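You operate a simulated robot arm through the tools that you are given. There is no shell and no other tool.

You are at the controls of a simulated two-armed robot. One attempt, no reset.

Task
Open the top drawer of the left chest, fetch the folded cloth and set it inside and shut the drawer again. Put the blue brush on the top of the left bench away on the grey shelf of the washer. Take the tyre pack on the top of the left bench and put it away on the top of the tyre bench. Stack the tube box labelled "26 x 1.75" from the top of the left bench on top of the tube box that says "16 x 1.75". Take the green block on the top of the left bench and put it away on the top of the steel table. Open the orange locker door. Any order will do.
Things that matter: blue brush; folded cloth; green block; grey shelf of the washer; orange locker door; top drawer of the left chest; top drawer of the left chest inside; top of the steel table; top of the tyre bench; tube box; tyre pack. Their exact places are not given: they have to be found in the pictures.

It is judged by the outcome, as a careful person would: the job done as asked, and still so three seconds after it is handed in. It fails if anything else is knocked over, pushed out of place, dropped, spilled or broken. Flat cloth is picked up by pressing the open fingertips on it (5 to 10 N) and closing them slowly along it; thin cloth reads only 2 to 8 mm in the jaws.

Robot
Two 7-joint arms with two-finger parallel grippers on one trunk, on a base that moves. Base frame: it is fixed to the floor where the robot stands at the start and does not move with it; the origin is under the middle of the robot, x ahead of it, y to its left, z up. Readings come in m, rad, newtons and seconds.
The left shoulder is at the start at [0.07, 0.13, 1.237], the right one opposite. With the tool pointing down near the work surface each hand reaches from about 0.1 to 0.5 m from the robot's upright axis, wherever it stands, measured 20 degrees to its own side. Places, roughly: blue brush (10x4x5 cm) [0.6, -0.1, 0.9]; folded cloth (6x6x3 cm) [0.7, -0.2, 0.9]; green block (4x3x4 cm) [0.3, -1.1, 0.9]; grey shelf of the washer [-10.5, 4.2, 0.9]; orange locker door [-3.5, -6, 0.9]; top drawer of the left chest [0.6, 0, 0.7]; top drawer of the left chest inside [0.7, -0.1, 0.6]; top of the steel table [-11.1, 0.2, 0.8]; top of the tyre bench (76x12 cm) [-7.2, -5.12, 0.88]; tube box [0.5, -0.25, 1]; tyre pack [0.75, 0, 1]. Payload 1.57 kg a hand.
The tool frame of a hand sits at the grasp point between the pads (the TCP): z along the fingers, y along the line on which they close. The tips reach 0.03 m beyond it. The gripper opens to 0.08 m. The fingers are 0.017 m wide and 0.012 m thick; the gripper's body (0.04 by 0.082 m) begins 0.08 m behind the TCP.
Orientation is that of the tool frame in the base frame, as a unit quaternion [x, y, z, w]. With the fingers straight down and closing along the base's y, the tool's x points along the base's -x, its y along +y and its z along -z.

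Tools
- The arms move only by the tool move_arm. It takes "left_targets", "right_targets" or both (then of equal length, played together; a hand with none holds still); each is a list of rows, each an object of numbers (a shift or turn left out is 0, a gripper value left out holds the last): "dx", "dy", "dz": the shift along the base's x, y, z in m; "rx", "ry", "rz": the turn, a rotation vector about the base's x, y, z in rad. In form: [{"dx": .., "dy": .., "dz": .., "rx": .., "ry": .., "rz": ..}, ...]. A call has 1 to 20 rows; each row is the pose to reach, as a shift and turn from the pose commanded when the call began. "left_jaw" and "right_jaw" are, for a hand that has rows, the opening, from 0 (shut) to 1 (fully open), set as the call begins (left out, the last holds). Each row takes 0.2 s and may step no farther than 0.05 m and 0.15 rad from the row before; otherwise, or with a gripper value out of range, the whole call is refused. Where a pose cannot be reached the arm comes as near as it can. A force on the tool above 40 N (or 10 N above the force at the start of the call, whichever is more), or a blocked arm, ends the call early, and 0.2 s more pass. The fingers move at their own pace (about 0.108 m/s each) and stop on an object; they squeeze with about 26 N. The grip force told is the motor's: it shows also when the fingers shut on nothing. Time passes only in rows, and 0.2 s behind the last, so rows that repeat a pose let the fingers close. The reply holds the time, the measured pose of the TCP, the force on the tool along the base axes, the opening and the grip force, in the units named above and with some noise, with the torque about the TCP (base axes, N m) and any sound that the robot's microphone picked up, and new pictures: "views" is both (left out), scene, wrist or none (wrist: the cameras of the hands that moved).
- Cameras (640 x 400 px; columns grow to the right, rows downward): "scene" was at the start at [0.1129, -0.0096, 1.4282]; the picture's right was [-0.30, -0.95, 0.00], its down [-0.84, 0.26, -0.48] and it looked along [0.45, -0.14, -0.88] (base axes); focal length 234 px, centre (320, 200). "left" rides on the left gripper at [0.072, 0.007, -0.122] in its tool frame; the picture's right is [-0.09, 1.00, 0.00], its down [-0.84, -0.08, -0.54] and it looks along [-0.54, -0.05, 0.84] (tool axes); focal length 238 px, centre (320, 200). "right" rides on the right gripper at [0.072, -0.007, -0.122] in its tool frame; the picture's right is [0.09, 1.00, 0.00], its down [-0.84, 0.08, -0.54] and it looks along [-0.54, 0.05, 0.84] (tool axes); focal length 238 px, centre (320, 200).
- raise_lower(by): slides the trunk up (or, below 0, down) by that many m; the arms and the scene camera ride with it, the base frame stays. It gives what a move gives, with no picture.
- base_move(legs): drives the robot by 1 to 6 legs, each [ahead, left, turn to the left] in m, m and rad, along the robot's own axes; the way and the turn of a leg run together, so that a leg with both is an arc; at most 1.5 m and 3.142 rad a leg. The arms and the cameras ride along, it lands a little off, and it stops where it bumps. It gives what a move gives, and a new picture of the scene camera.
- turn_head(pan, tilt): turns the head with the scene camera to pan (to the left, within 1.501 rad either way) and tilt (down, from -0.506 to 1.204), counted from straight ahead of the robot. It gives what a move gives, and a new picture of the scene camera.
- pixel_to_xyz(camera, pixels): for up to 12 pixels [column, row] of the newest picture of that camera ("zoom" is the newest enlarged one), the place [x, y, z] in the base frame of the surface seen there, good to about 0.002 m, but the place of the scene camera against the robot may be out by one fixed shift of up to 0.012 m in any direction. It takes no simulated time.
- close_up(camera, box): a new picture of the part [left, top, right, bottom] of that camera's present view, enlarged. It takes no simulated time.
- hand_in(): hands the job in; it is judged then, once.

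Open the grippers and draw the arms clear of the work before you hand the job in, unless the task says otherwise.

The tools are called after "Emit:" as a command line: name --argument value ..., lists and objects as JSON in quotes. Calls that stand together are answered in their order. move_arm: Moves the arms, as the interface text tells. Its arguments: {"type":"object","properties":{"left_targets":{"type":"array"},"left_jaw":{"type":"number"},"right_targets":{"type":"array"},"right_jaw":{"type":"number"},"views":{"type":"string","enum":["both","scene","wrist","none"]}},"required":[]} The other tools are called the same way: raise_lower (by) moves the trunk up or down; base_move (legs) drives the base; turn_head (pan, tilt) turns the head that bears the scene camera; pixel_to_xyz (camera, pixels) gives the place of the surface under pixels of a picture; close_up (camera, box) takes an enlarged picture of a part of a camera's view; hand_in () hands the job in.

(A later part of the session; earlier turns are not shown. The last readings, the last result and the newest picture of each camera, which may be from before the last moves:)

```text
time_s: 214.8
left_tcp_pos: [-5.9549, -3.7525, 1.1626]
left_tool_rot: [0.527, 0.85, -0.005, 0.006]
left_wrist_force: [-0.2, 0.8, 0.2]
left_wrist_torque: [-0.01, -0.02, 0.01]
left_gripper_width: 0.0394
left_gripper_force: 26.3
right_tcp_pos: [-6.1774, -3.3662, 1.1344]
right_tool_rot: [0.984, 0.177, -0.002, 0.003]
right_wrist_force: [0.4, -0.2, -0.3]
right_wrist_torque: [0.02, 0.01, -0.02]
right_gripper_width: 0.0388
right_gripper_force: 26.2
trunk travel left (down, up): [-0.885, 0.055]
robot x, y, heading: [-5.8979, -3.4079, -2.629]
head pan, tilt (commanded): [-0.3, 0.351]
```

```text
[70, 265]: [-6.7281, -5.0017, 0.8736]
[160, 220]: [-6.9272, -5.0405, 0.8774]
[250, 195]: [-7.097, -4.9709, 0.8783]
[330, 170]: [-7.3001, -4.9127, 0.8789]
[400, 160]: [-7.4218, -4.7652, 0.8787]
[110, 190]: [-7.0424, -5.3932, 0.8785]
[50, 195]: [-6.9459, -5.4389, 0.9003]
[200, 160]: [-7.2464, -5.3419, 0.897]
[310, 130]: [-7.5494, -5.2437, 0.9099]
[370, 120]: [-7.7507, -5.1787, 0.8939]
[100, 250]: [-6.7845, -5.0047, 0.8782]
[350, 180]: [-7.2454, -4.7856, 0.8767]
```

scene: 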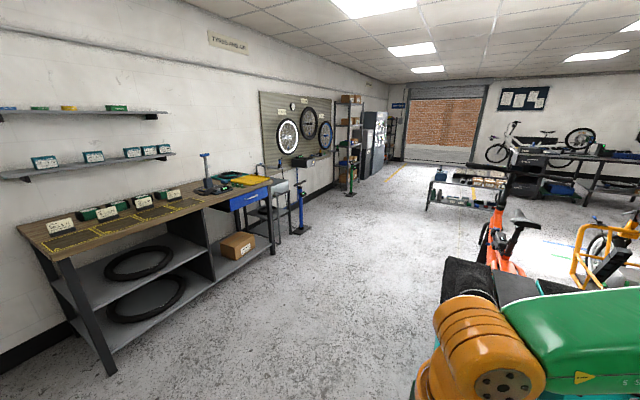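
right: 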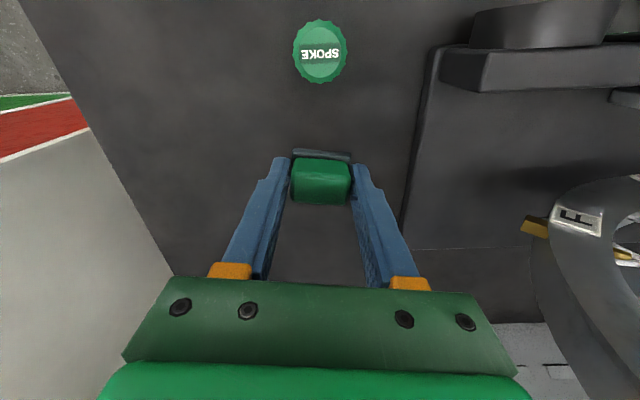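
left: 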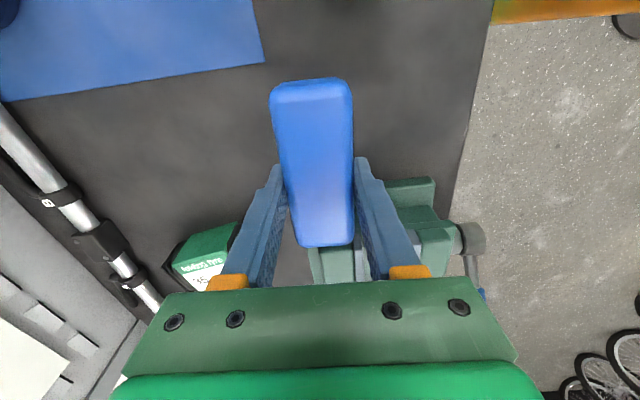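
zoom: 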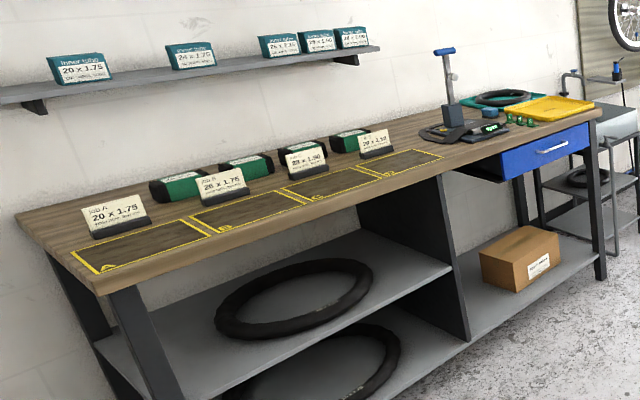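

I continue along the lane: first to about (-7.0, -3.75), then to (-8.8, -3.5).

Emit:
base_move --legs '[[0, 0, -0.21], [1.15, 0, 0], [0, 0, -0.43], [0.9, 0, 0]]'

Emit:
turn_head --pan -0.1 --tilt 0.35

```text
time_s: 227.0
left_tcp_pos: [-8.1455, -3.8627, 1.1624]
left_tool_rot: [0.771, 0.637, -0.006, 0.004]
left_wrist_force: [-0.5, 0.0, -0.6]
left_wrist_torque: [-0.01, 0.02, -0.01]
left_gripper_width: 0.0393
left_gripper_force: 25.8
right_tcp_pos: [-8.0874, -3.4192, 1.133]
right_tool_rot: [0.989, -0.147, -0.004, 0.002]
right_wrist_force: [0.2, 0.4, -0.1]
right_wrist_torque: [-0.04, -0.02, 0.03]
right_gripper_width: 0.039
right_gripper_force: 25.9
trunk travel left (down, up): [-0.885, 0.055]
robot x, y, heading: [-7.896, -3.6219, 3.002]
head pan, tilt (commanded): [-0.3, 0.351]
```

scene: 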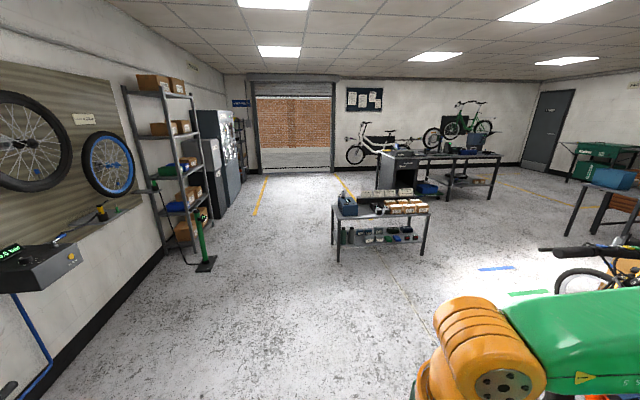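

```text
time_s: 227.8
left_tcp_pos: [-8.1463, -3.8611, 1.1615]
left_tool_rot: [0.771, 0.636, -0.007, 0.005]
left_wrist_force: [1.0, 0.5, 0.0]
left_wrist_torque: [0.01, 0.0, 0.02]
left_gripper_width: 0.0393
left_gripper_force: 25.6
right_tcp_pos: [-8.089, -3.4189, 1.1328]
right_tool_rot: [0.989, -0.146, -0.004, 0.002]
right_wrist_force: [0.2, 0.3, -1.2]
right_wrist_torque: [0.0, 0.01, 0.0]
right_gripper_width: 0.0387
right_gripper_force: 26.2
trunk travel left (down, up): [-0.885, 0.055]
robot x, y, heading: [-7.8888, -3.6204, 3.003]
head pan, tilt (commanded): [-0.099, 0.351]
```

scene: 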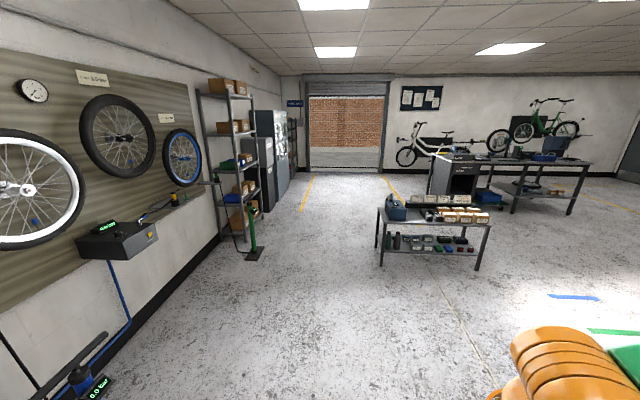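

I query the small table's corners, the steel table's front edge and the open floor between.

Emit:
pixel_to_xyz --camera "scene" --pixels '[[381, 262], [478, 268], [490, 232], [378, 210], [490, 205], [512, 210], [572, 212], [540, 165], [500, 160], [570, 240], [560, 297], [455, 165]]'

Emit:
close_up --camera "scene" --box '[400, 110, 640, 280]'

```text
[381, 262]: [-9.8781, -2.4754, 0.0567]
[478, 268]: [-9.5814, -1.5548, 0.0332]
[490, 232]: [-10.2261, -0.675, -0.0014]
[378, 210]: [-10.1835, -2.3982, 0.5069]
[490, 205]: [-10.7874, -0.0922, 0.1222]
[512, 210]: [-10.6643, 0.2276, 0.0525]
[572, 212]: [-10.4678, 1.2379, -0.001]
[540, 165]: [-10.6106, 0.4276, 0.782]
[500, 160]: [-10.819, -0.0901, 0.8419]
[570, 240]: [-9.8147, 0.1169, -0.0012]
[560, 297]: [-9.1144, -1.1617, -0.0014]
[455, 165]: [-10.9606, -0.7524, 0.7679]
```

```text
2.35 times, centred on (520, 195) of scene
```

zoom: 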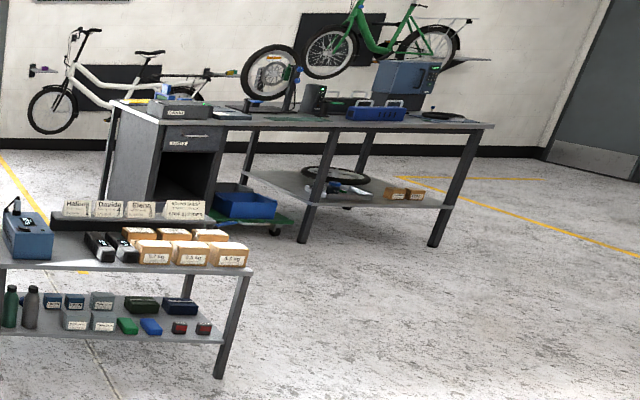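

I look to the right to see how far the orange bike reaches into the gap.

Emit:
turn_head --pan -0.9 --tilt 0.45

Emit:
pixel_to_xyz --camera "scene" --pixels '[[300, 230], [250, 260], [200, 230], [100, 260], [350, 200], [320, 180], [400, 180], [280, 150]]'

```text
time_s: 228.9
left_tcp_pos: [-8.1459, -3.8621, 1.1622]
left_tool_rot: [0.771, 0.637, -0.007, 0.004]
left_wrist_force: [0.4, -0.9, -1.2]
left_wrist_torque: [0.02, 0.0, -0.01]
left_gripper_width: 0.0393
left_gripper_force: 26.0
right_tcp_pos: [-8.0892, -3.419, 1.1321]
right_tool_rot: [0.989, -0.147, -0.003, 0.002]
right_wrist_force: [-0.3, 0.0, -0.4]
right_wrist_torque: [0.01, -0.02, -0.01]
right_gripper_width: 0.0387
right_gripper_force: 26.2
trunk travel left (down, up): [-0.885, 0.055]
robot x, y, heading: [-7.8926, -3.6212, 3.005]
head pan, tilt (commanded): [-0.901, 0.45]
```

scene: 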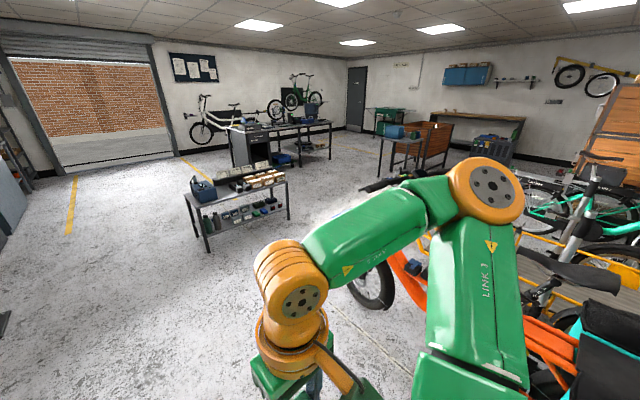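

```text
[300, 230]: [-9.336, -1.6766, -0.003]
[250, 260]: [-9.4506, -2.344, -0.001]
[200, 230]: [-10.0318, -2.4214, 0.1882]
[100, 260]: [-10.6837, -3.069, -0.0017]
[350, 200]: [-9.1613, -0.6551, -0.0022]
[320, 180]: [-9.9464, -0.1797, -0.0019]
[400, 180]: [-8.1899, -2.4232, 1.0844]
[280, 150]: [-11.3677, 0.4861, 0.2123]
```

The gap between the small table and the orange bike is roughly 1.1 m wide. I drive to (-9.05, -3.2), turn north, and go 1 m.

Emit:
base_move --legs '[[0, 0, -0.21], [1.2, 0, 0], [0, 0, -1.2]]'

Emit:
turn_head --pan 0.0 --tilt 0.5

```text
time_s: 238.7
left_tcp_pos: [-9.2994, -3.0061, 1.1617]
left_tool_rot: [1.0, -0.012, -0.008, -0.001]
left_wrist_force: [0.1, 0.4, -1.1]
left_wrist_torque: [-0.03, 0.01, 0.03]
left_gripper_width: 0.0395
left_gripper_force: 25.5
right_tcp_pos: [-8.8525, -2.9884, 1.1321]
right_tool_rot: [-0.66, 0.751, 0.003, 0.002]
right_wrist_force: [0.1, -0.4, -0.5]
right_wrist_torque: [-0.02, -0.02, 0.02]
right_gripper_width: 0.0385
right_gripper_force: 26.6
trunk travel left (down, up): [-0.885, 0.055]
robot x, y, heading: [-9.0191, -3.2151, 1.601]
head pan, tilt (commanded): [-0.901, 0.45]
```

scene: 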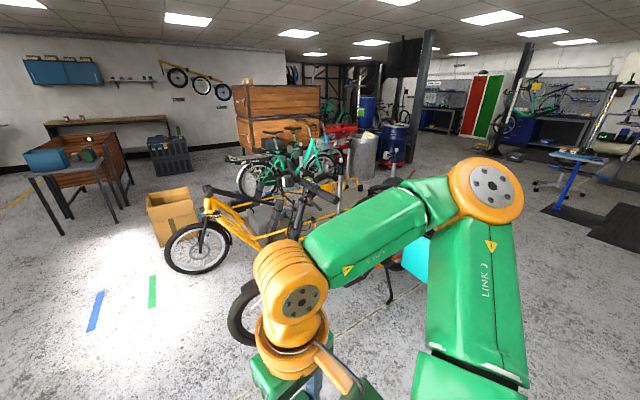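

```text
time_s: 239.9
left_tcp_pos: [-9.2989, -3.0066, 1.1616]
left_tool_rot: [1.0, -0.012, -0.008, -0.001]
left_wrist_force: [0.6, 0.2, -0.8]
left_wrist_torque: [0.02, 0.01, 0.0]
left_gripper_width: 0.0395
left_gripper_force: 26.0
right_tcp_pos: [-8.8536, -2.9882, 1.1337]
right_tool_rot: [-0.66, 0.751, 0.004, 0.0]
right_wrist_force: [0.3, 0.2, -0.2]
right_wrist_torque: [0.01, -0.01, -0.01]
right_gripper_width: 0.0388
right_gripper_force: 26.0
trunk travel left (down, up): [-0.885, 0.055]
robot x, y, heading: [-9.0198, -3.214, 1.596]
head pan, tilt (commanded): [0.0, 0.499]
```

scene: 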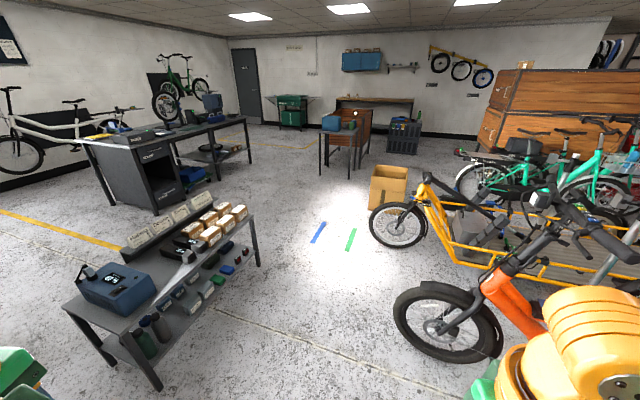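

I query the orange bike's wheel and the small table's right edge for the passage ahead.

Emit:
pixel_to_xyz --camera "scene" --pixels '[[396, 315], [420, 350], [258, 262], [158, 385], [372, 235], [385, 200], [320, 175], [290, 110], [330, 125], [348, 165], [300, 128], [215, 125]]'

```text
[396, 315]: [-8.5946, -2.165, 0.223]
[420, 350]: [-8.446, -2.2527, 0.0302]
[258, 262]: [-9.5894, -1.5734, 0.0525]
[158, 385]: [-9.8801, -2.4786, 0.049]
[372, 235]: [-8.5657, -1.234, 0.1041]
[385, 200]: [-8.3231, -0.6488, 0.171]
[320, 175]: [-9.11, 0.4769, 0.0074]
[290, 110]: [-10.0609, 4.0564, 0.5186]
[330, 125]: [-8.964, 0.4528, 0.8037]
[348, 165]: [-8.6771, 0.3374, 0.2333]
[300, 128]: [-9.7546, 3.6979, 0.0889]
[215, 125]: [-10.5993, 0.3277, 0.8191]
```

The passage is about 1.1 m wide centred on x≈-9.1. I sidestep 6 cm left and drive 2.2 m forward through it.

Emit:
base_move --legs '[[0, 0.06, 0], [1.1, 0, 0], [1.1, 0, 0]]'

Emit:
turn_head --pan 0.8 --tilt 0.5

```text
time_s: 251.3
left_tcp_pos: [-9.4166, -0.8095, 1.162]
left_tool_rot: [1.0, -0.014, -0.008, -0.001]
left_wrist_force: [-0.5, 0.3, -0.8]
left_wrist_torque: [0.03, -0.01, 0.01]
left_gripper_width: 0.0393
left_gripper_force: 25.8
right_tcp_pos: [-8.9683, -0.7947, 1.1326]
right_tool_rot: [-0.659, 0.752, 0.004, 0.001]
right_wrist_force: [-0.5, 0.3, 0.2]
right_wrist_torque: [-0.01, -0.03, -0.04]
right_gripper_width: 0.0389
right_gripper_force: 25.7
trunk travel left (down, up): [-0.885, 0.055]
robot x, y, heading: [-9.138, -1.0203, 1.596]
head pan, tilt (commanded): [0.0, 0.499]
```

scene: 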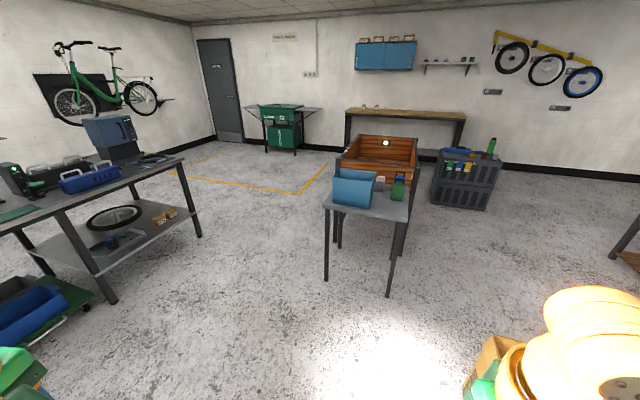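

```text
time_s: 252.5
left_tcp_pos: [-9.4163, -0.809, 1.1617]
left_tool_rot: [1.0, -0.015, -0.008, -0.001]
left_wrist_force: [-0.3, 0.1, -0.3]
left_wrist_torque: [0.01, -0.02, -0.01]
left_gripper_width: 0.0395
left_gripper_force: 25.9
right_tcp_pos: [-8.968, -0.7938, 1.1324]
right_tool_rot: [-0.659, 0.752, 0.004, 0.0]
right_wrist_force: [-0.2, 0.5, -0.2]
right_wrist_torque: [-0.04, 0.02, 0.03]
right_gripper_width: 0.0388
right_gripper_force: 26.2
trunk travel left (down, up): [-0.885, 0.055]
robot x, y, heading: [-9.1377, -1.0206, 1.588]
head pan, tilt (commanded): [0.799, 0.499]
```

scene: 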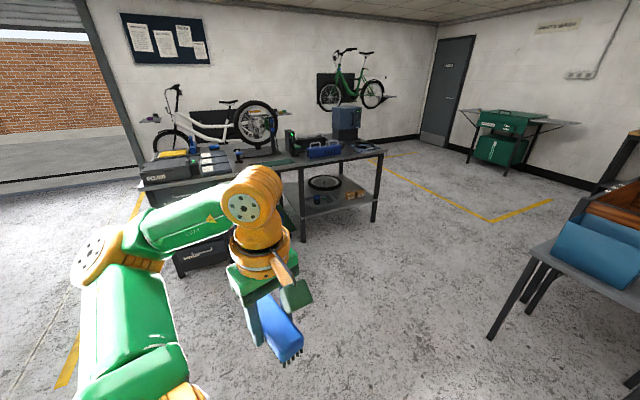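

The green washer with grey wings is at the far right, the steel table left. I zoom on the steel table's top.

Emit:
close_up --camera "scene" --box '[140, 100, 400, 230]'

Emit:
pixel_to_xyz --camera "zoom" --pixels '[[430, 165], [480, 160], [510, 155], [560, 150], [590, 150], [360, 160], [420, 150], [540, 140], [330, 165], [570, 160]]'

```text
2.46 times, centred on (270, 165) of scene
```

zoom: 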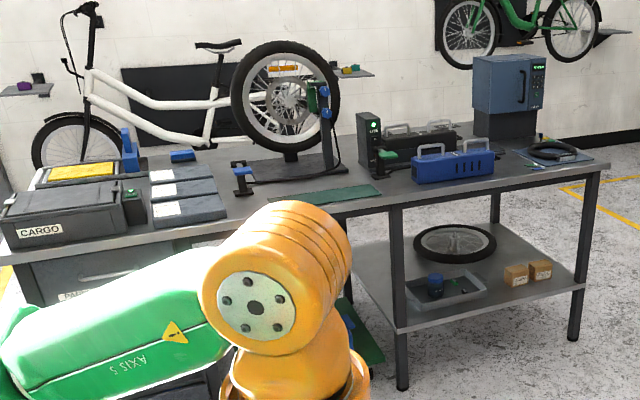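

```text
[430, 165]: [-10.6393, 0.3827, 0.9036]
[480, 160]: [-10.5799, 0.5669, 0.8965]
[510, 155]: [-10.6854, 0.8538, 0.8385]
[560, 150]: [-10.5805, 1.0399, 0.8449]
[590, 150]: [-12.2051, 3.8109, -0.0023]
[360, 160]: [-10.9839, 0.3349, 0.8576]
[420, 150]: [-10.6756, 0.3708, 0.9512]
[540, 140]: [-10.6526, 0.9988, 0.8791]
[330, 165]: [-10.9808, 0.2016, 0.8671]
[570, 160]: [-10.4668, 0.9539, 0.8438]
```

I drive 1.1 m north and turn left to face the steel table.

Emit:
base_move --legs '[[1.1, 0, 0], [0, 0, 1.55]]'

Emit:
turn_head --pan 0.0 --tilt 0.5

```text
time_s: 261.9
left_tcp_pos: [-9.3798, -0.1969, 1.1618]
left_tool_rot: [0.723, 0.691, -0.006, 0.005]
left_wrist_force: [0.1, -0.5, -0.6]
left_wrist_torque: [-0.04, 0.05, -0.01]
left_gripper_width: 0.0395
left_gripper_force: 26.4
right_tcp_pos: [-9.388, 0.2507, 1.1329]
right_tool_rot: [0.997, -0.074, -0.003, 0.003]
right_wrist_force: [0.3, 0.8, -1.2]
right_wrist_torque: [0.02, 0.01, -0.01]
right_gripper_width: 0.0391
right_gripper_force: 26.2
trunk travel left (down, up): [-0.885, 0.055]
robot x, y, heading: [-9.1642, 0.0765, -3.14]
head pan, tilt (commanded): [0.799, 0.499]
```

scene: 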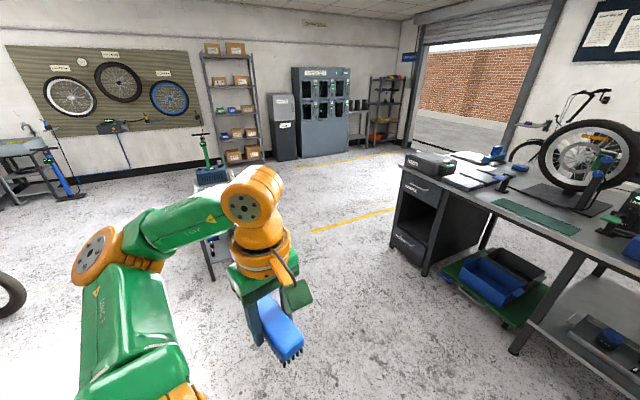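

```text
time_s: 263.0
left_tcp_pos: [-9.381, -0.196, 1.1615]
left_tool_rot: [0.723, 0.691, -0.006, 0.005]
left_wrist_force: [-0.3, 1.2, -0.8]
left_wrist_torque: [0.01, -0.01, 0.01]
left_gripper_width: 0.0395
left_gripper_force: 26.0
right_tcp_pos: [-9.3886, 0.2509, 1.1314]
right_tool_rot: [0.997, -0.074, -0.003, 0.002]
right_wrist_force: [-0.2, 0.8, 0.4]
right_wrist_torque: [-0.01, 0.0, 0.01]
right_gripper_width: 0.0387
right_gripper_force: 26.1
trunk travel left (down, up): [-0.885, 0.055]
robot x, y, heading: [-9.1643, 0.0795, -3.137]
head pan, tilt (commanded): [0.0, 0.499]
```

scene: 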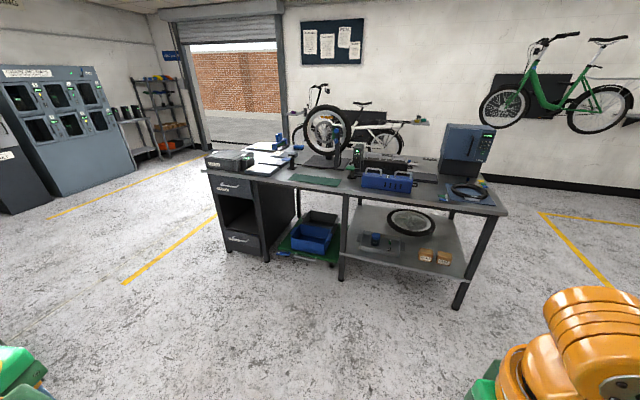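

I zoom on the steel table's top surface and measure its edge and free spots.

Emit:
close_up --camera "scene" --box '[200, 110, 520, 230]'

Emit:
pixel_to_xyz --camera "zoom" --pixels '[[60, 180], [180, 190], [300, 205], [420, 225], [580, 245], [250, 182], [300, 188], [320, 195], [400, 215], [450, 215], [240, 170], [280, 178]]'

```text
2.00 times, centred on (360, 170) of scene
```

zoom: 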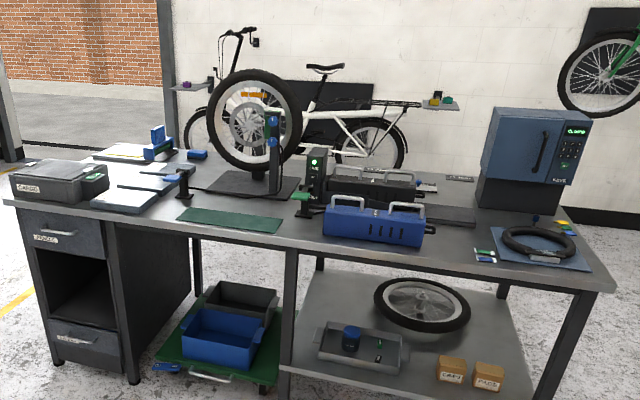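

```text
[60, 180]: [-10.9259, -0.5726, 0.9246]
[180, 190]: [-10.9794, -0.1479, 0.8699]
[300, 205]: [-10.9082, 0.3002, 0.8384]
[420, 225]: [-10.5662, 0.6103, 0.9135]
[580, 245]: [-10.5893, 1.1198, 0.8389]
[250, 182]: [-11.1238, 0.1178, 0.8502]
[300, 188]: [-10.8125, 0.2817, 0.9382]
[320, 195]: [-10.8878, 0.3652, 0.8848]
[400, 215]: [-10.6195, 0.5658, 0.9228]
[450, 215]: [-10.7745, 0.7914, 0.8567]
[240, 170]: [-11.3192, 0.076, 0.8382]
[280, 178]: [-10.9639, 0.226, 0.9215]
```

I query the free patch right of the blue toolbox around (455,245) and the front edge.

Emit:
pixel_to_xyz --camera "zoom" --pixels '[[455, 245], [435, 250], [475, 240], [445, 232], [460, 262], [420, 255], [490, 265], [300, 225], [290, 240], [315, 235], [300, 250], [470, 222]]'

```text
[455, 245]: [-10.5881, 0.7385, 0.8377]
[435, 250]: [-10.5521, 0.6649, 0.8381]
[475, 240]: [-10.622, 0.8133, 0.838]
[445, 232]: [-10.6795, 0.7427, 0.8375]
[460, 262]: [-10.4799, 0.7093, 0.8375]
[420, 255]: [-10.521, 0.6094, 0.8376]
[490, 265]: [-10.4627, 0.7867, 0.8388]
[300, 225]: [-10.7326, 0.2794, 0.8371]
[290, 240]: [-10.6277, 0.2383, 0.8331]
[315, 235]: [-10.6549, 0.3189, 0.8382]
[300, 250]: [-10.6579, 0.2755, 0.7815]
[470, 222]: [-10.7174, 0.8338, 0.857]
```

Table top z is 0.838 and its front is slanted; a free patch lies around (-10.57, 0.73). I turn to heading ≈2.84 and approach 0.95 m.

Emit:
base_move --legs '[[0, 0, -0.306], [0.95, -0.04, 0]]'

Emit:
turn_head --pan -0.2 --tilt 0.8

```text
time_s: 268.9
left_tcp_pos: [-10.3459, 0.1941, 1.1616]
left_tool_rot: [0.819, 0.574, -0.006, 0.004]
left_wrist_force: [0.2, 0.0, -1.1]
left_wrist_torque: [-0.01, 0.0, 0.04]
left_gripper_width: 0.0393
left_gripper_force: 25.9
right_tcp_pos: [-10.2223, 0.624, 1.1339]
right_tool_rot: [0.975, -0.222, -0.004, 0.002]
right_wrist_force: [-0.5, 0.2, -1.4]
right_wrist_torque: [0.01, 0.03, 0.0]
right_gripper_width: 0.0387
right_gripper_force: 26.6
trunk travel left (down, up): [-0.885, 0.055]
robot x, y, heading: [-10.0596, 0.3965, 2.845]
head pan, tilt (commanded): [0.0, 0.499]
```

scene: 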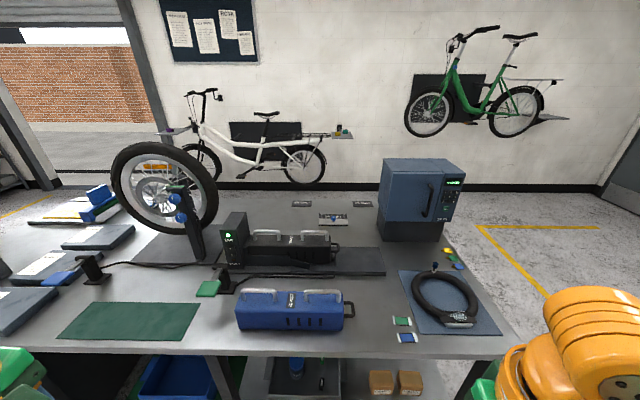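

```text
time_s: 269.7
left_tcp_pos: [-10.3486, 0.1951, 1.162]
left_tool_rot: [0.818, 0.575, -0.006, 0.004]
left_wrist_force: [0.0, -0.7, -1.1]
left_wrist_torque: [-0.01, 0.02, -0.01]
left_gripper_width: 0.0394
left_gripper_force: 25.9
right_tcp_pos: [-10.2223, 0.6234, 1.1328]
right_tool_rot: [0.975, -0.222, -0.003, 0.002]
right_wrist_force: [0.0, 0.0, -0.6]
right_wrist_torque: [0.01, 0.02, -0.03]
right_gripper_width: 0.0385
right_gripper_force: 25.5
trunk travel left (down, up): [-0.885, 0.055]
robot x, y, heading: [-10.059, 0.3906, 2.849]
head pan, tilt (commanded): [-0.201, 0.799]
```

scene: 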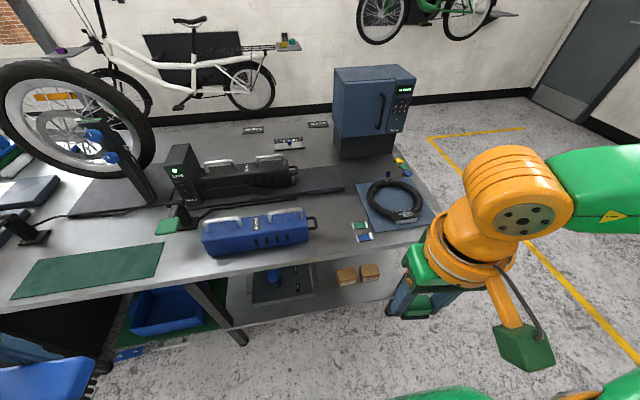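

I query the free patch at (335,235) between the toolbox and the small cards.

Emit:
close_up --camera "scene" --box '[150, 170, 450, 290]'

Emit:
pixel_to_xyz --camera "zoom" --pixels '[[395, 165], [400, 190], [390, 145], [345, 160], [350, 130], [430, 155], [440, 180], [400, 210], [60, 180], [85, 200], [60, 220], [105, 170]]'

```text
2.13 times, centred on (300, 230) of scene
```

zoom: 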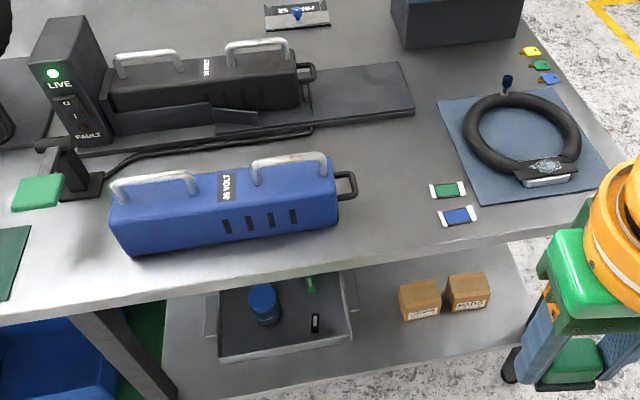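

```text
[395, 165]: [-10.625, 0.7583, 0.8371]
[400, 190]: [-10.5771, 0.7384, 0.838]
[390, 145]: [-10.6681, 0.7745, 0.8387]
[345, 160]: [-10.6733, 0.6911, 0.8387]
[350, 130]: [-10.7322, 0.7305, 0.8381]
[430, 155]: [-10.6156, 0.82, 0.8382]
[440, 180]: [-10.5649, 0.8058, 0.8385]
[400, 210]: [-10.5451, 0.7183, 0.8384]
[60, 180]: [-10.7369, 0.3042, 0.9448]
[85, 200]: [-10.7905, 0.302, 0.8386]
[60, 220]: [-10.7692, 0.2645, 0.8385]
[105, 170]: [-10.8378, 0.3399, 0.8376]
```

The patch between the battery and the small cards centres near (-10.60, 0.75). I move forward 0.2 m to bring it within reach.

Emit:
base_move --legs '[[0.2, 0, 0]]'

Emit:
move_arm --right_targets '[{"dx": -0.02, "dy": 0.006}, {"dx": -0.04, "dy": 0.012}, {"dx": -0.06, "dy": 0.018}, {"dx": -0.08, "dy": 0.024}, {"dx": -0.1, "dy": 0.03}, {"dx": -0.12, "dy": 0.036}]' --views "both"

```text
time_s: 271.3
left_tcp_pos: [-10.5363, 0.2506, 1.1622]
left_tool_rot: [0.817, 0.576, -0.009, 0.002]
left_wrist_force: [-0.1, 0.0, 0.3]
left_wrist_torque: [0.01, 0.0, -0.01]
left_gripper_width: 0.0394
left_gripper_force: 26.1
right_tcp_pos: [-10.4107, 0.6803, 1.1341]
right_tool_rot: [0.975, -0.222, -0.005, 0.002]
right_wrist_force: [0.3, 0.1, 0.1]
right_wrist_torque: [0.03, 0.03, -0.02]
right_gripper_width: 0.0386
right_gripper_force: 26.2
trunk travel left (down, up): [-0.885, 0.055]
robot x, y, heading: [-10.2527, 0.4515, 2.852]
head pan, tilt (commanded): [-0.201, 0.799]
```

scene: 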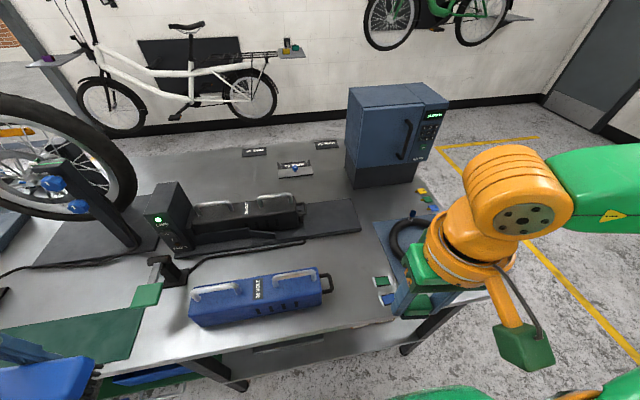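

```text
time_s: 272.7
left_tcp_pos: [-10.5387, 0.2505, 1.1618]
left_tool_rot: [0.818, 0.576, -0.006, 0.005]
left_wrist_force: [0.4, 0.1, -0.6]
left_wrist_torque: [-0.03, -0.04, -0.01]
left_gripper_width: 0.0396
left_gripper_force: 26.0
right_tcp_pos: [-10.5356, 0.7178, 1.1323]
right_tool_rot: [0.975, -0.221, -0.002, 0.001]
right_wrist_force: [0.1, -0.5, -0.7]
right_wrist_torque: [-0.03, -0.01, -0.02]
right_gripper_width: 0.0393
right_gripper_force: 26.1
trunk travel left (down, up): [-0.885, 0.055]
robot x, y, heading: [-10.2515, 0.4518, 2.844]
head pan, tilt (commanded): [-0.201, 0.799]
```

scene: 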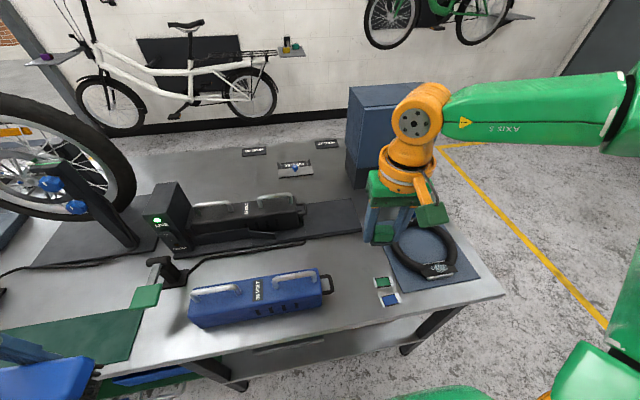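
right: 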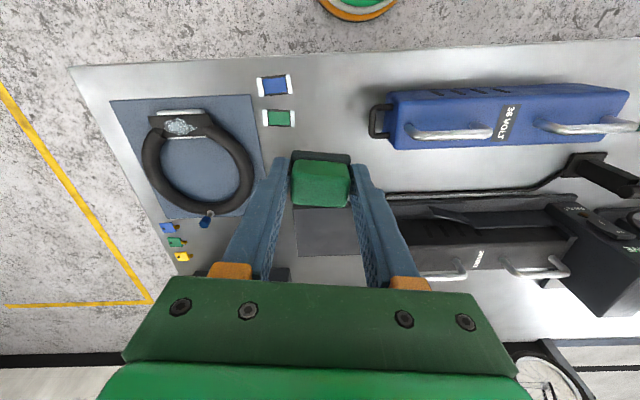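

From the wrist camera the free gap is between the cards (275,100) and the battery handle (370,120). I query it.

Emit:
pixel_to_xyz --camera "right" --pixels '[[330, 100], [330, 75], [330, 130], [293, 85], [297, 118], [370, 110], [388, 100], [330, 58], [460, 105], [430, 130]]'

```text
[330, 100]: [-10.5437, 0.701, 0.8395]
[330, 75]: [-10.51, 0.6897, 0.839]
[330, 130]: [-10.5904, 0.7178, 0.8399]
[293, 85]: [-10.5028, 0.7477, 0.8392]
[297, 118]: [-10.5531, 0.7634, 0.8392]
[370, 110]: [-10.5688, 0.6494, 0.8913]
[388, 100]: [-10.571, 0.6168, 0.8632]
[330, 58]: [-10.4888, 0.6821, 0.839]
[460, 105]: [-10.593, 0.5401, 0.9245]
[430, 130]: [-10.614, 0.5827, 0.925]
```

Wrist and earlier scene values differ by several cm; I query the same cards and battery in the current scene picture to compare.

Emit:
pixel_to_xyz --camera "scene" --pixels '[[388, 300], [383, 282], [328, 285], [320, 300], [350, 300], [440, 270]]'

Emit:
pixel_to_xyz --camera "right" --pixels '[[274, 86], [279, 118], [375, 125], [180, 128], [385, 135]]'

```text
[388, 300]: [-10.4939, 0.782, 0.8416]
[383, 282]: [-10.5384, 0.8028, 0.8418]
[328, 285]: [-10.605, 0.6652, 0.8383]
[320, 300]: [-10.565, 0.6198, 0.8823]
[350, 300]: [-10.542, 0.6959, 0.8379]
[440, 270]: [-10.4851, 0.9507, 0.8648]
```

```text
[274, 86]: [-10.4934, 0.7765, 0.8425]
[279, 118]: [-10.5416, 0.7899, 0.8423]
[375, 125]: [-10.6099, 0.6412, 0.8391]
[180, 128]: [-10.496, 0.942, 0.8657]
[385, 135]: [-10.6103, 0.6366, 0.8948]
```

Scene and wrist agree: the free gap is 11 cm wide; I'll set the block at (-10.535, 0.697), table z 0.839. I align above it and lower the trunk 0.18 m.

Emit:
move_arm --right_targets '[{"dy": -0.01}, {"dx": 0.0005, "dy": -0.021}]' --views "none"

Emit:
raise_lower --by -0.18

Emit:
close_up --camera "right" --box '[160, 0, 480, 200]'

```text
time_s: 273.3
left_tcp_pos: [-10.5392, 0.2508, 1.1612]
left_tool_rot: [0.817, 0.576, -0.007, 0.004]
left_wrist_force: [-0.5, -0.4, 0.2]
left_wrist_torque: [0.0, -0.02, -0.01]
left_gripper_width: 0.0392
left_gripper_force: 26.2
right_tcp_pos: [-10.5338, 0.6961, 1.1323]
right_tool_rot: [0.975, -0.221, -0.004, 0.001]
right_wrist_force: [-0.4, -0.7, 0.2]
right_wrist_torque: [0.04, 0.0, -0.01]
right_gripper_width: 0.0388
right_gripper_force: 26.2
trunk travel left (down, up): [-0.885, 0.055]
robot x, y, heading: [-10.2528, 0.4505, 2.854]
head pan, tilt (commanded): [-0.201, 0.799]
```

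```text
time_s: 275.3
left_tcp_pos: [-10.5387, 0.2518, 0.9819]
left_tool_rot: [0.818, 0.576, -0.007, 0.003]
left_wrist_force: [-0.2, -0.3, -1.1]
left_wrist_torque: [-0.01, 0.0, -0.01]
left_gripper_width: 0.0395
left_gripper_force: 25.9
right_tcp_pos: [-10.535, 0.6968, 0.9533]
right_tool_rot: [0.975, -0.221, -0.003, 0.002]
right_wrist_force: [-0.2, -1.0, 0.0]
right_wrist_torque: [0.02, -0.02, -0.01]
right_gripper_width: 0.0386
right_gripper_force: 25.4
trunk travel left (down, up): [-0.705, 0.235]
robot x, y, heading: [-10.2528, 0.4487, 2.851]
head pan, tilt (commanded): [-0.201, 0.799]
```

```text
2.00 times, centred on (320, 100) of right
```

zoom: 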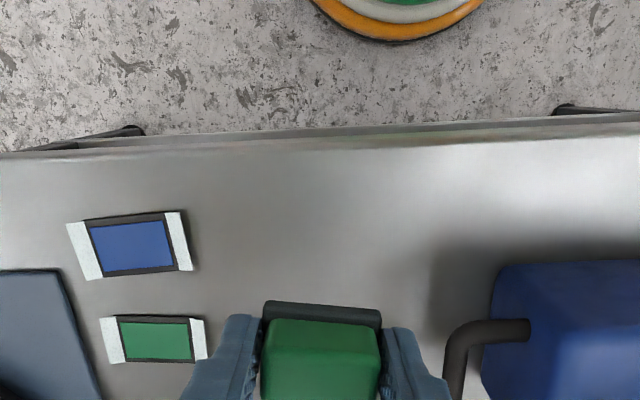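

The block is between the green card and the battery handle with room on both sides. I lower it to just above the surface.

Emit:
move_arm --right_targets '[{"dz": -0.015}, {"dz": -0.03}, {"dz": -0.045}, {"dz": -0.06}, {"dz": -0.07}, {"dz": -0.0765}]' --views "wrist"

```text
time_s: 276.7
left_tcp_pos: [-10.5388, 0.2521, 0.9819]
left_tool_rot: [0.818, 0.575, -0.007, 0.004]
left_wrist_force: [1.0, 0.1, -0.1]
left_wrist_torque: [-0.01, 0.0, 0.01]
left_gripper_width: 0.0397
left_gripper_force: 26.4
right_tcp_pos: [-10.5345, 0.6958, 0.8752]
right_tool_rot: [0.975, -0.222, -0.003, 0.001]
right_wrist_force: [-0.8, 0.0, -0.7]
right_wrist_torque: [0.0, 0.03, 0.01]
right_gripper_width: 0.0388
right_gripper_force: 25.9
trunk travel left (down, up): [-0.705, 0.235]
robot x, y, heading: [-10.2524, 0.4518, 2.85]
head pan, tilt (commanded): [-0.201, 0.799]
```

right: 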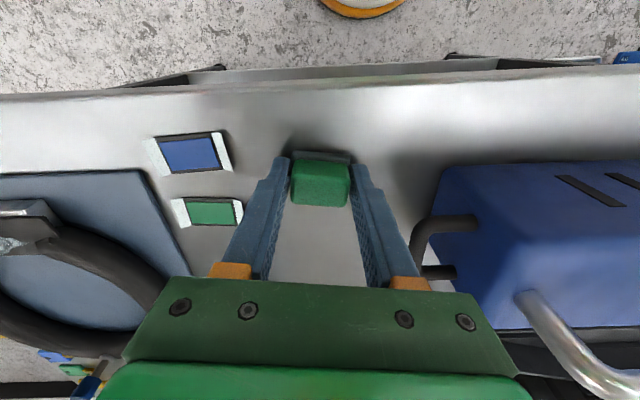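

Clear on both sides. I go down in 1 mm steps until contact.

Emit:
move_arm --right_targets '[{"dz": -0.001}, {"dz": -0.002}]' --views "none"

Emit:
move_arm --right_targets '[{"dz": -0.001}, {"dz": -0.0015}]' --views "none"

```text
time_s: 277.3
left_tcp_pos: [-10.5379, 0.2518, 0.9813]
left_tool_rot: [0.818, 0.576, -0.007, 0.003]
left_wrist_force: [0.4, 0.2, -1.0]
left_wrist_torque: [0.0, -0.02, -0.02]
left_gripper_width: 0.0395
left_gripper_force: 26.0
right_tcp_pos: [-10.5346, 0.6956, 0.8745]
right_tool_rot: [0.975, -0.222, -0.003, 0.003]
right_wrist_force: [0.1, -0.1, -0.1]
right_wrist_torque: [0.01, 0.0, -0.02]
right_gripper_width: 0.0389
right_gripper_force: 26.0
trunk travel left (down, up): [-0.705, 0.235]
robot x, y, heading: [-10.2488, 0.4556, 2.851]
head pan, tilt (commanded): [-0.201, 0.799]
```

```text
time_s: 277.9
left_tcp_pos: [-10.5384, 0.2503, 0.982]
left_tool_rot: [0.817, 0.576, -0.007, 0.004]
left_wrist_force: [0.4, -0.2, -1.4]
left_wrist_torque: [0.0, -0.01, 0.0]
left_gripper_width: 0.0394
left_gripper_force: 25.9
right_tcp_pos: [-10.536, 0.6967, 0.8732]
right_tool_rot: [0.975, -0.221, -0.004, 0.001]
right_wrist_force: [-1.0, 1.0, 2.9]
right_wrist_torque: [0.07, -0.01, 0.02]
right_gripper_width: 0.0388
right_gripper_force: 26.3
trunk travel left (down, up): [-0.705, 0.235]
robot x, y, heading: [-10.2488, 0.4532, 2.852]
head pan, tilt (commanded): [-0.201, 0.799]
```

Contact shows (+2.9 N). I open the right jaw just enough to release.

Emit:
move_arm --right_targets '[{"dz": 0}, {"dz": 0}, {"dz": 0}]' --right_jaw 0.72 --views "wrist"

```text
time_s: 278.7
left_tcp_pos: [-10.5389, 0.2517, 0.9816]
left_tool_rot: [0.818, 0.576, -0.007, 0.004]
left_wrist_force: [-0.4, -0.1, -1.0]
left_wrist_torque: [0.03, -0.01, 0.03]
left_gripper_width: 0.0395
left_gripper_force: 25.9
right_tcp_pos: [-10.5332, 0.6961, 0.8727]
right_tool_rot: [0.975, -0.222, -0.003, 0.002]
right_wrist_force: [0.4, -0.5, 0.5]
right_wrist_torque: [-0.01, 0.02, -0.03]
right_gripper_width: 0.0573
right_gripper_force: 0.1
trunk travel left (down, up): [-0.705, 0.235]
robot x, y, heading: [-10.2532, 0.4511, 2.852]
head pan, tilt (commanded): [-0.201, 0.799]
```

right: 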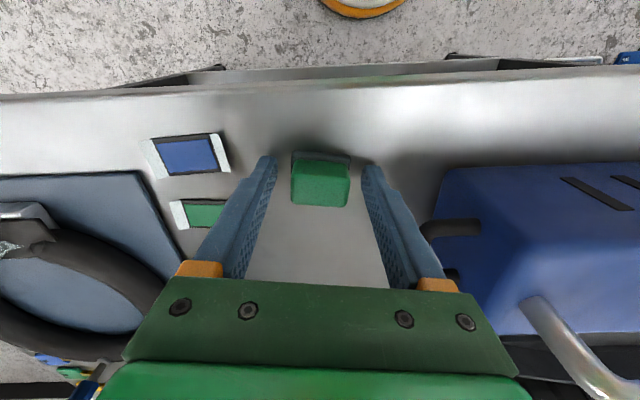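

Released with clearance both sides. I raise the trunk straight up by 0.2 m and check the block.

Emit:
raise_lower --by 0.2

Emit:
close_up --camera "right" --box '[160, 0, 640, 300]'

```text
time_s: 280.9
left_tcp_pos: [-10.5392, 0.2517, 1.1822]
left_tool_rot: [0.818, 0.575, -0.007, 0.005]
left_wrist_force: [0.0, 0.3, -0.3]
left_wrist_torque: [0.03, 0.0, 0.01]
left_gripper_width: 0.0395
left_gripper_force: 25.9
right_tcp_pos: [-10.5346, 0.6972, 1.0734]
right_tool_rot: [0.975, -0.221, -0.003, 0.002]
right_wrist_force: [0.0, -0.6, -0.1]
right_wrist_torque: [-0.03, -0.03, 0.0]
right_gripper_width: 0.0576
right_gripper_force: 0.1
trunk travel left (down, up): [-0.905, 0.035]
robot x, y, heading: [-10.2494, 0.4531, 2.847]
head pan, tilt (commanded): [-0.201, 0.799]
```

```text
1.33 times, centred on (400, 150) of right
```

zoom: 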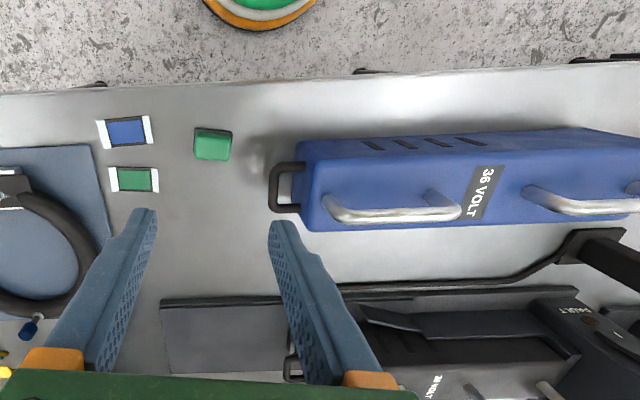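

The green block stands on the steel table. I draw the right hand in, back off 0.4 m and turn north toward the washer.

Emit:
move_arm --right_targets '[{"dx": 0.0375, "dy": -0.0115, "dz": 0.02}, {"dx": 0.075, "dy": -0.023, "dz": 0.04}, {"dx": 0.112, "dy": -0.034, "dz": 0.06}]' --views "none"

Emit:
base_move --legs '[[-0.4, 0, 0], [0, 0, -1.25]]'

Emit:
turn_head --pan 0.0 --tilt 0.4

```text
time_s: 281.7
left_tcp_pos: [-10.5363, 0.2503, 1.1821]
left_tool_rot: [0.818, 0.576, -0.007, 0.003]
left_wrist_force: [1.7, 0.1, -1.0]
left_wrist_torque: [0.03, 0.02, 0.01]
left_gripper_width: 0.0393
left_gripper_force: 26.0
right_tcp_pos: [-10.4216, 0.6616, 1.1332]
right_tool_rot: [0.975, -0.221, -0.003, 0.001]
right_wrist_force: [0.2, 0.3, 0.4]
right_wrist_torque: [0.02, 0.05, 0.03]
right_gripper_width: 0.0574
right_gripper_force: 0.0
trunk travel left (down, up): [-0.905, 0.035]
robot x, y, heading: [-10.2528, 0.4516, 2.849]
head pan, tilt (commanded): [-0.201, 0.799]
```

```text
time_s: 287.3
left_tcp_pos: [-10.1523, 0.5445, 1.1814]
left_tool_rot: [1.0, -0.01, -0.008, -0.001]
left_wrist_force: [-0.4, 0.1, -0.6]
left_wrist_torque: [-0.04, 0.0, 0.0]
left_gripper_width: 0.0395
left_gripper_force: 25.7
right_tcp_pos: [-9.7267, 0.566, 1.1322]
right_tool_rot: [-0.663, 0.749, 0.003, 0.001]
right_wrist_force: [0.2, 1.4, 0.3]
right_wrist_torque: [0.01, -0.02, 0.0]
right_gripper_width: 0.0578
right_gripper_force: 0.1
trunk travel left (down, up): [-0.905, 0.035]
robot x, y, heading: [-9.8675, 0.336, 1.606]
head pan, tilt (commanded): [-0.201, 0.799]
```

scene: 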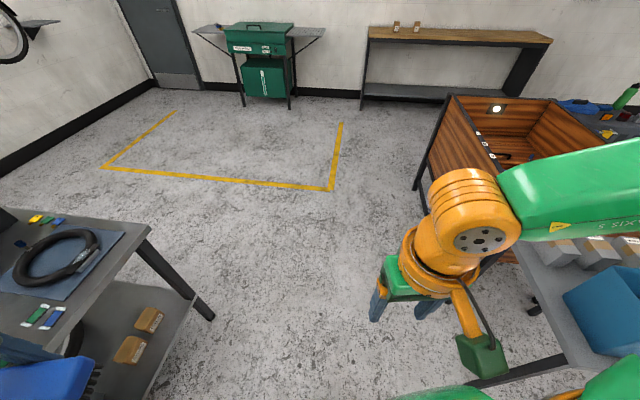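

```text
time_s: 288.1
left_tcp_pos: [-10.1529, 0.5451, 1.1813]
left_tool_rot: [1.0, -0.01, -0.007, -0.001]
left_wrist_force: [0.1, -0.4, -0.9]
left_wrist_torque: [0.0, 0.01, 0.0]
left_gripper_width: 0.0397
left_gripper_force: 25.6
right_tcp_pos: [-9.7258, 0.5669, 1.1321]
right_tool_rot: [-0.662, 0.749, 0.002, 0.0]
right_wrist_force: [0.6, 0.0, -0.2]
right_wrist_torque: [-0.02, -0.01, 0.0]
right_gripper_width: 0.0573
right_gripper_force: 0.1
trunk travel left (down, up): [-0.905, 0.035]
robot x, y, heading: [-9.8724, 0.3372, 1.601]
head pan, tilt (commanded): [0.0, 0.4]
```

scene: 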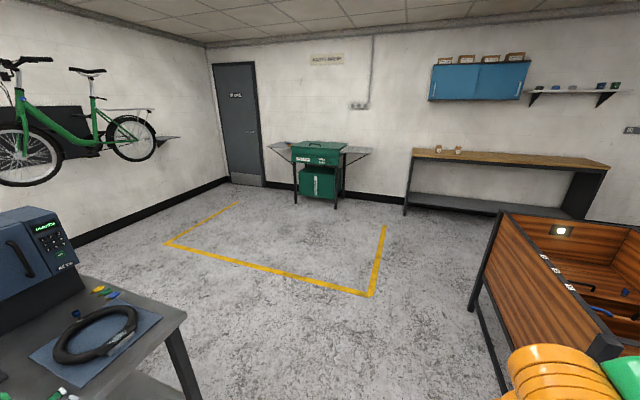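

I zoom on the washer and query its shelf wings.

Emit:
close_up --camera "scene" --box '[250, 125, 390, 215]'

Emit:
pixel_to_xyz --camera "zoom" --pixels '[[110, 100], [150, 120], [450, 120], [510, 112], [480, 130], [90, 105], [170, 105], [550, 112], [320, 90], [320, 130], [220, 120]]'

```text
4.44 times, centred on (320, 170) of scene
```

zoom: 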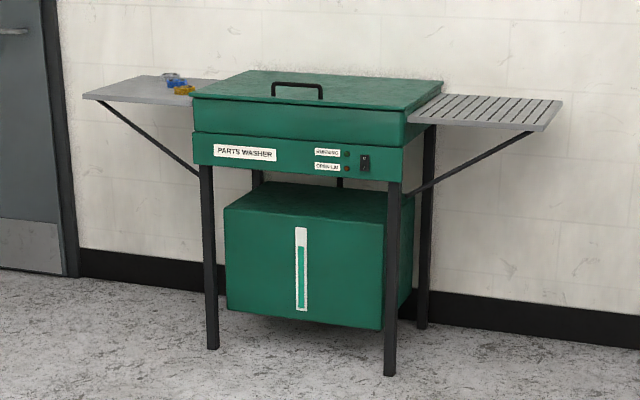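

```text
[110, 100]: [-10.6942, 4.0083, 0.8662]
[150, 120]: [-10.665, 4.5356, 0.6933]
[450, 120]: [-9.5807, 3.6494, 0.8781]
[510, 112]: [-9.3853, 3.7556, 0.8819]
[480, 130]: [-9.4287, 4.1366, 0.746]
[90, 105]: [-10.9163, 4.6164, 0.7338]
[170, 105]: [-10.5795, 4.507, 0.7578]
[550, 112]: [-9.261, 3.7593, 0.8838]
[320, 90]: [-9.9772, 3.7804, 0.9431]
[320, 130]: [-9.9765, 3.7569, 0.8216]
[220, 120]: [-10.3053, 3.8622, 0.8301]
```

The grey shelf is the solid left wing at about (-10.55, 4.1, 0.87), with small items at its right-back. I drive 1.6 m north through the corridor first.

Emit:
base_move --legs '[[0.8, 0, 0], [0.8, 0, 0]]'

Emit:
turn_head --pan 0.2 --tilt 0.4

```text
time_s: 296.4
left_tcp_pos: [-10.2066, 2.1459, 1.1815]
left_tool_rot: [1.0, -0.008, -0.008, -0.001]
left_wrist_force: [0.3, -0.2, -1.5]
left_wrist_torque: [0.03, 0.0, 0.03]
left_gripper_width: 0.0393
left_gripper_force: 26.3
right_tcp_pos: [-9.781, 2.1691, 1.1339]
right_tool_rot: [-0.664, 0.748, 0.003, 0.001]
right_wrist_force: [-0.6, 0.6, 0.1]
right_wrist_torque: [-0.01, -0.01, 0.0]
right_gripper_width: 0.0574
right_gripper_force: 0.0
trunk travel left (down, up): [-0.905, 0.035]
robot x, y, heading: [-9.924, 1.9394, 1.604]
head pan, tilt (commanded): [0.0, 0.4]
```

scene: 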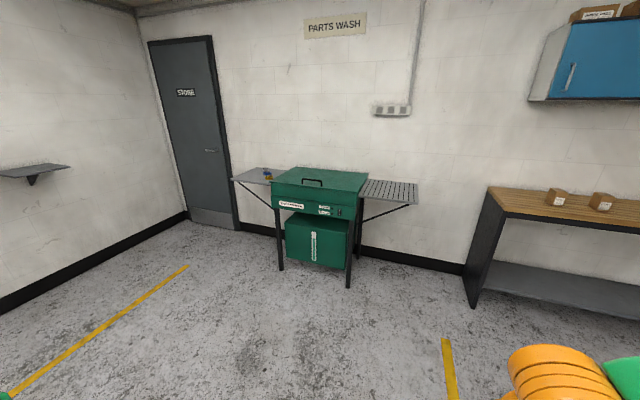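

```text
time_s: 297.1
left_tcp_pos: [-10.2068, 2.1469, 1.1818]
left_tool_rot: [1.0, -0.007, -0.008, -0.001]
left_wrist_force: [-0.8, 0.2, -1.1]
left_wrist_torque: [0.01, 0.0, 0.0]
left_gripper_width: 0.0393
left_gripper_force: 26.0
right_tcp_pos: [-9.7809, 2.1688, 1.1332]
right_tool_rot: [-0.663, 0.748, 0.003, 0.0]
right_wrist_force: [-0.1, 0.1, 0.9]
right_wrist_torque: [0.02, 0.01, 0.02]
right_gripper_width: 0.0574
right_gripper_force: 0.2
trunk travel left (down, up): [-0.905, 0.035]
robot x, y, heading: [-9.9293, 1.9398, 1.607]
head pan, tilt (commanded): [0.201, 0.4]
```

scene: 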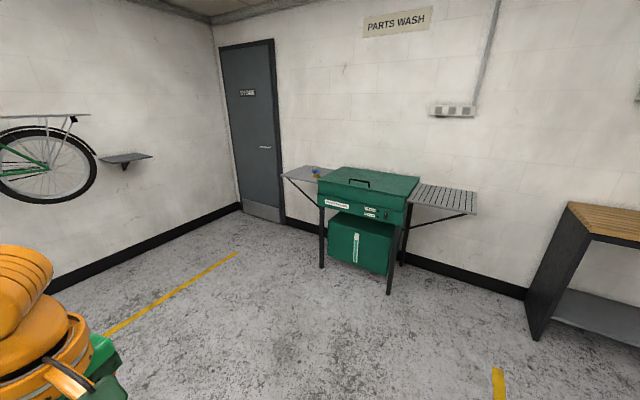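

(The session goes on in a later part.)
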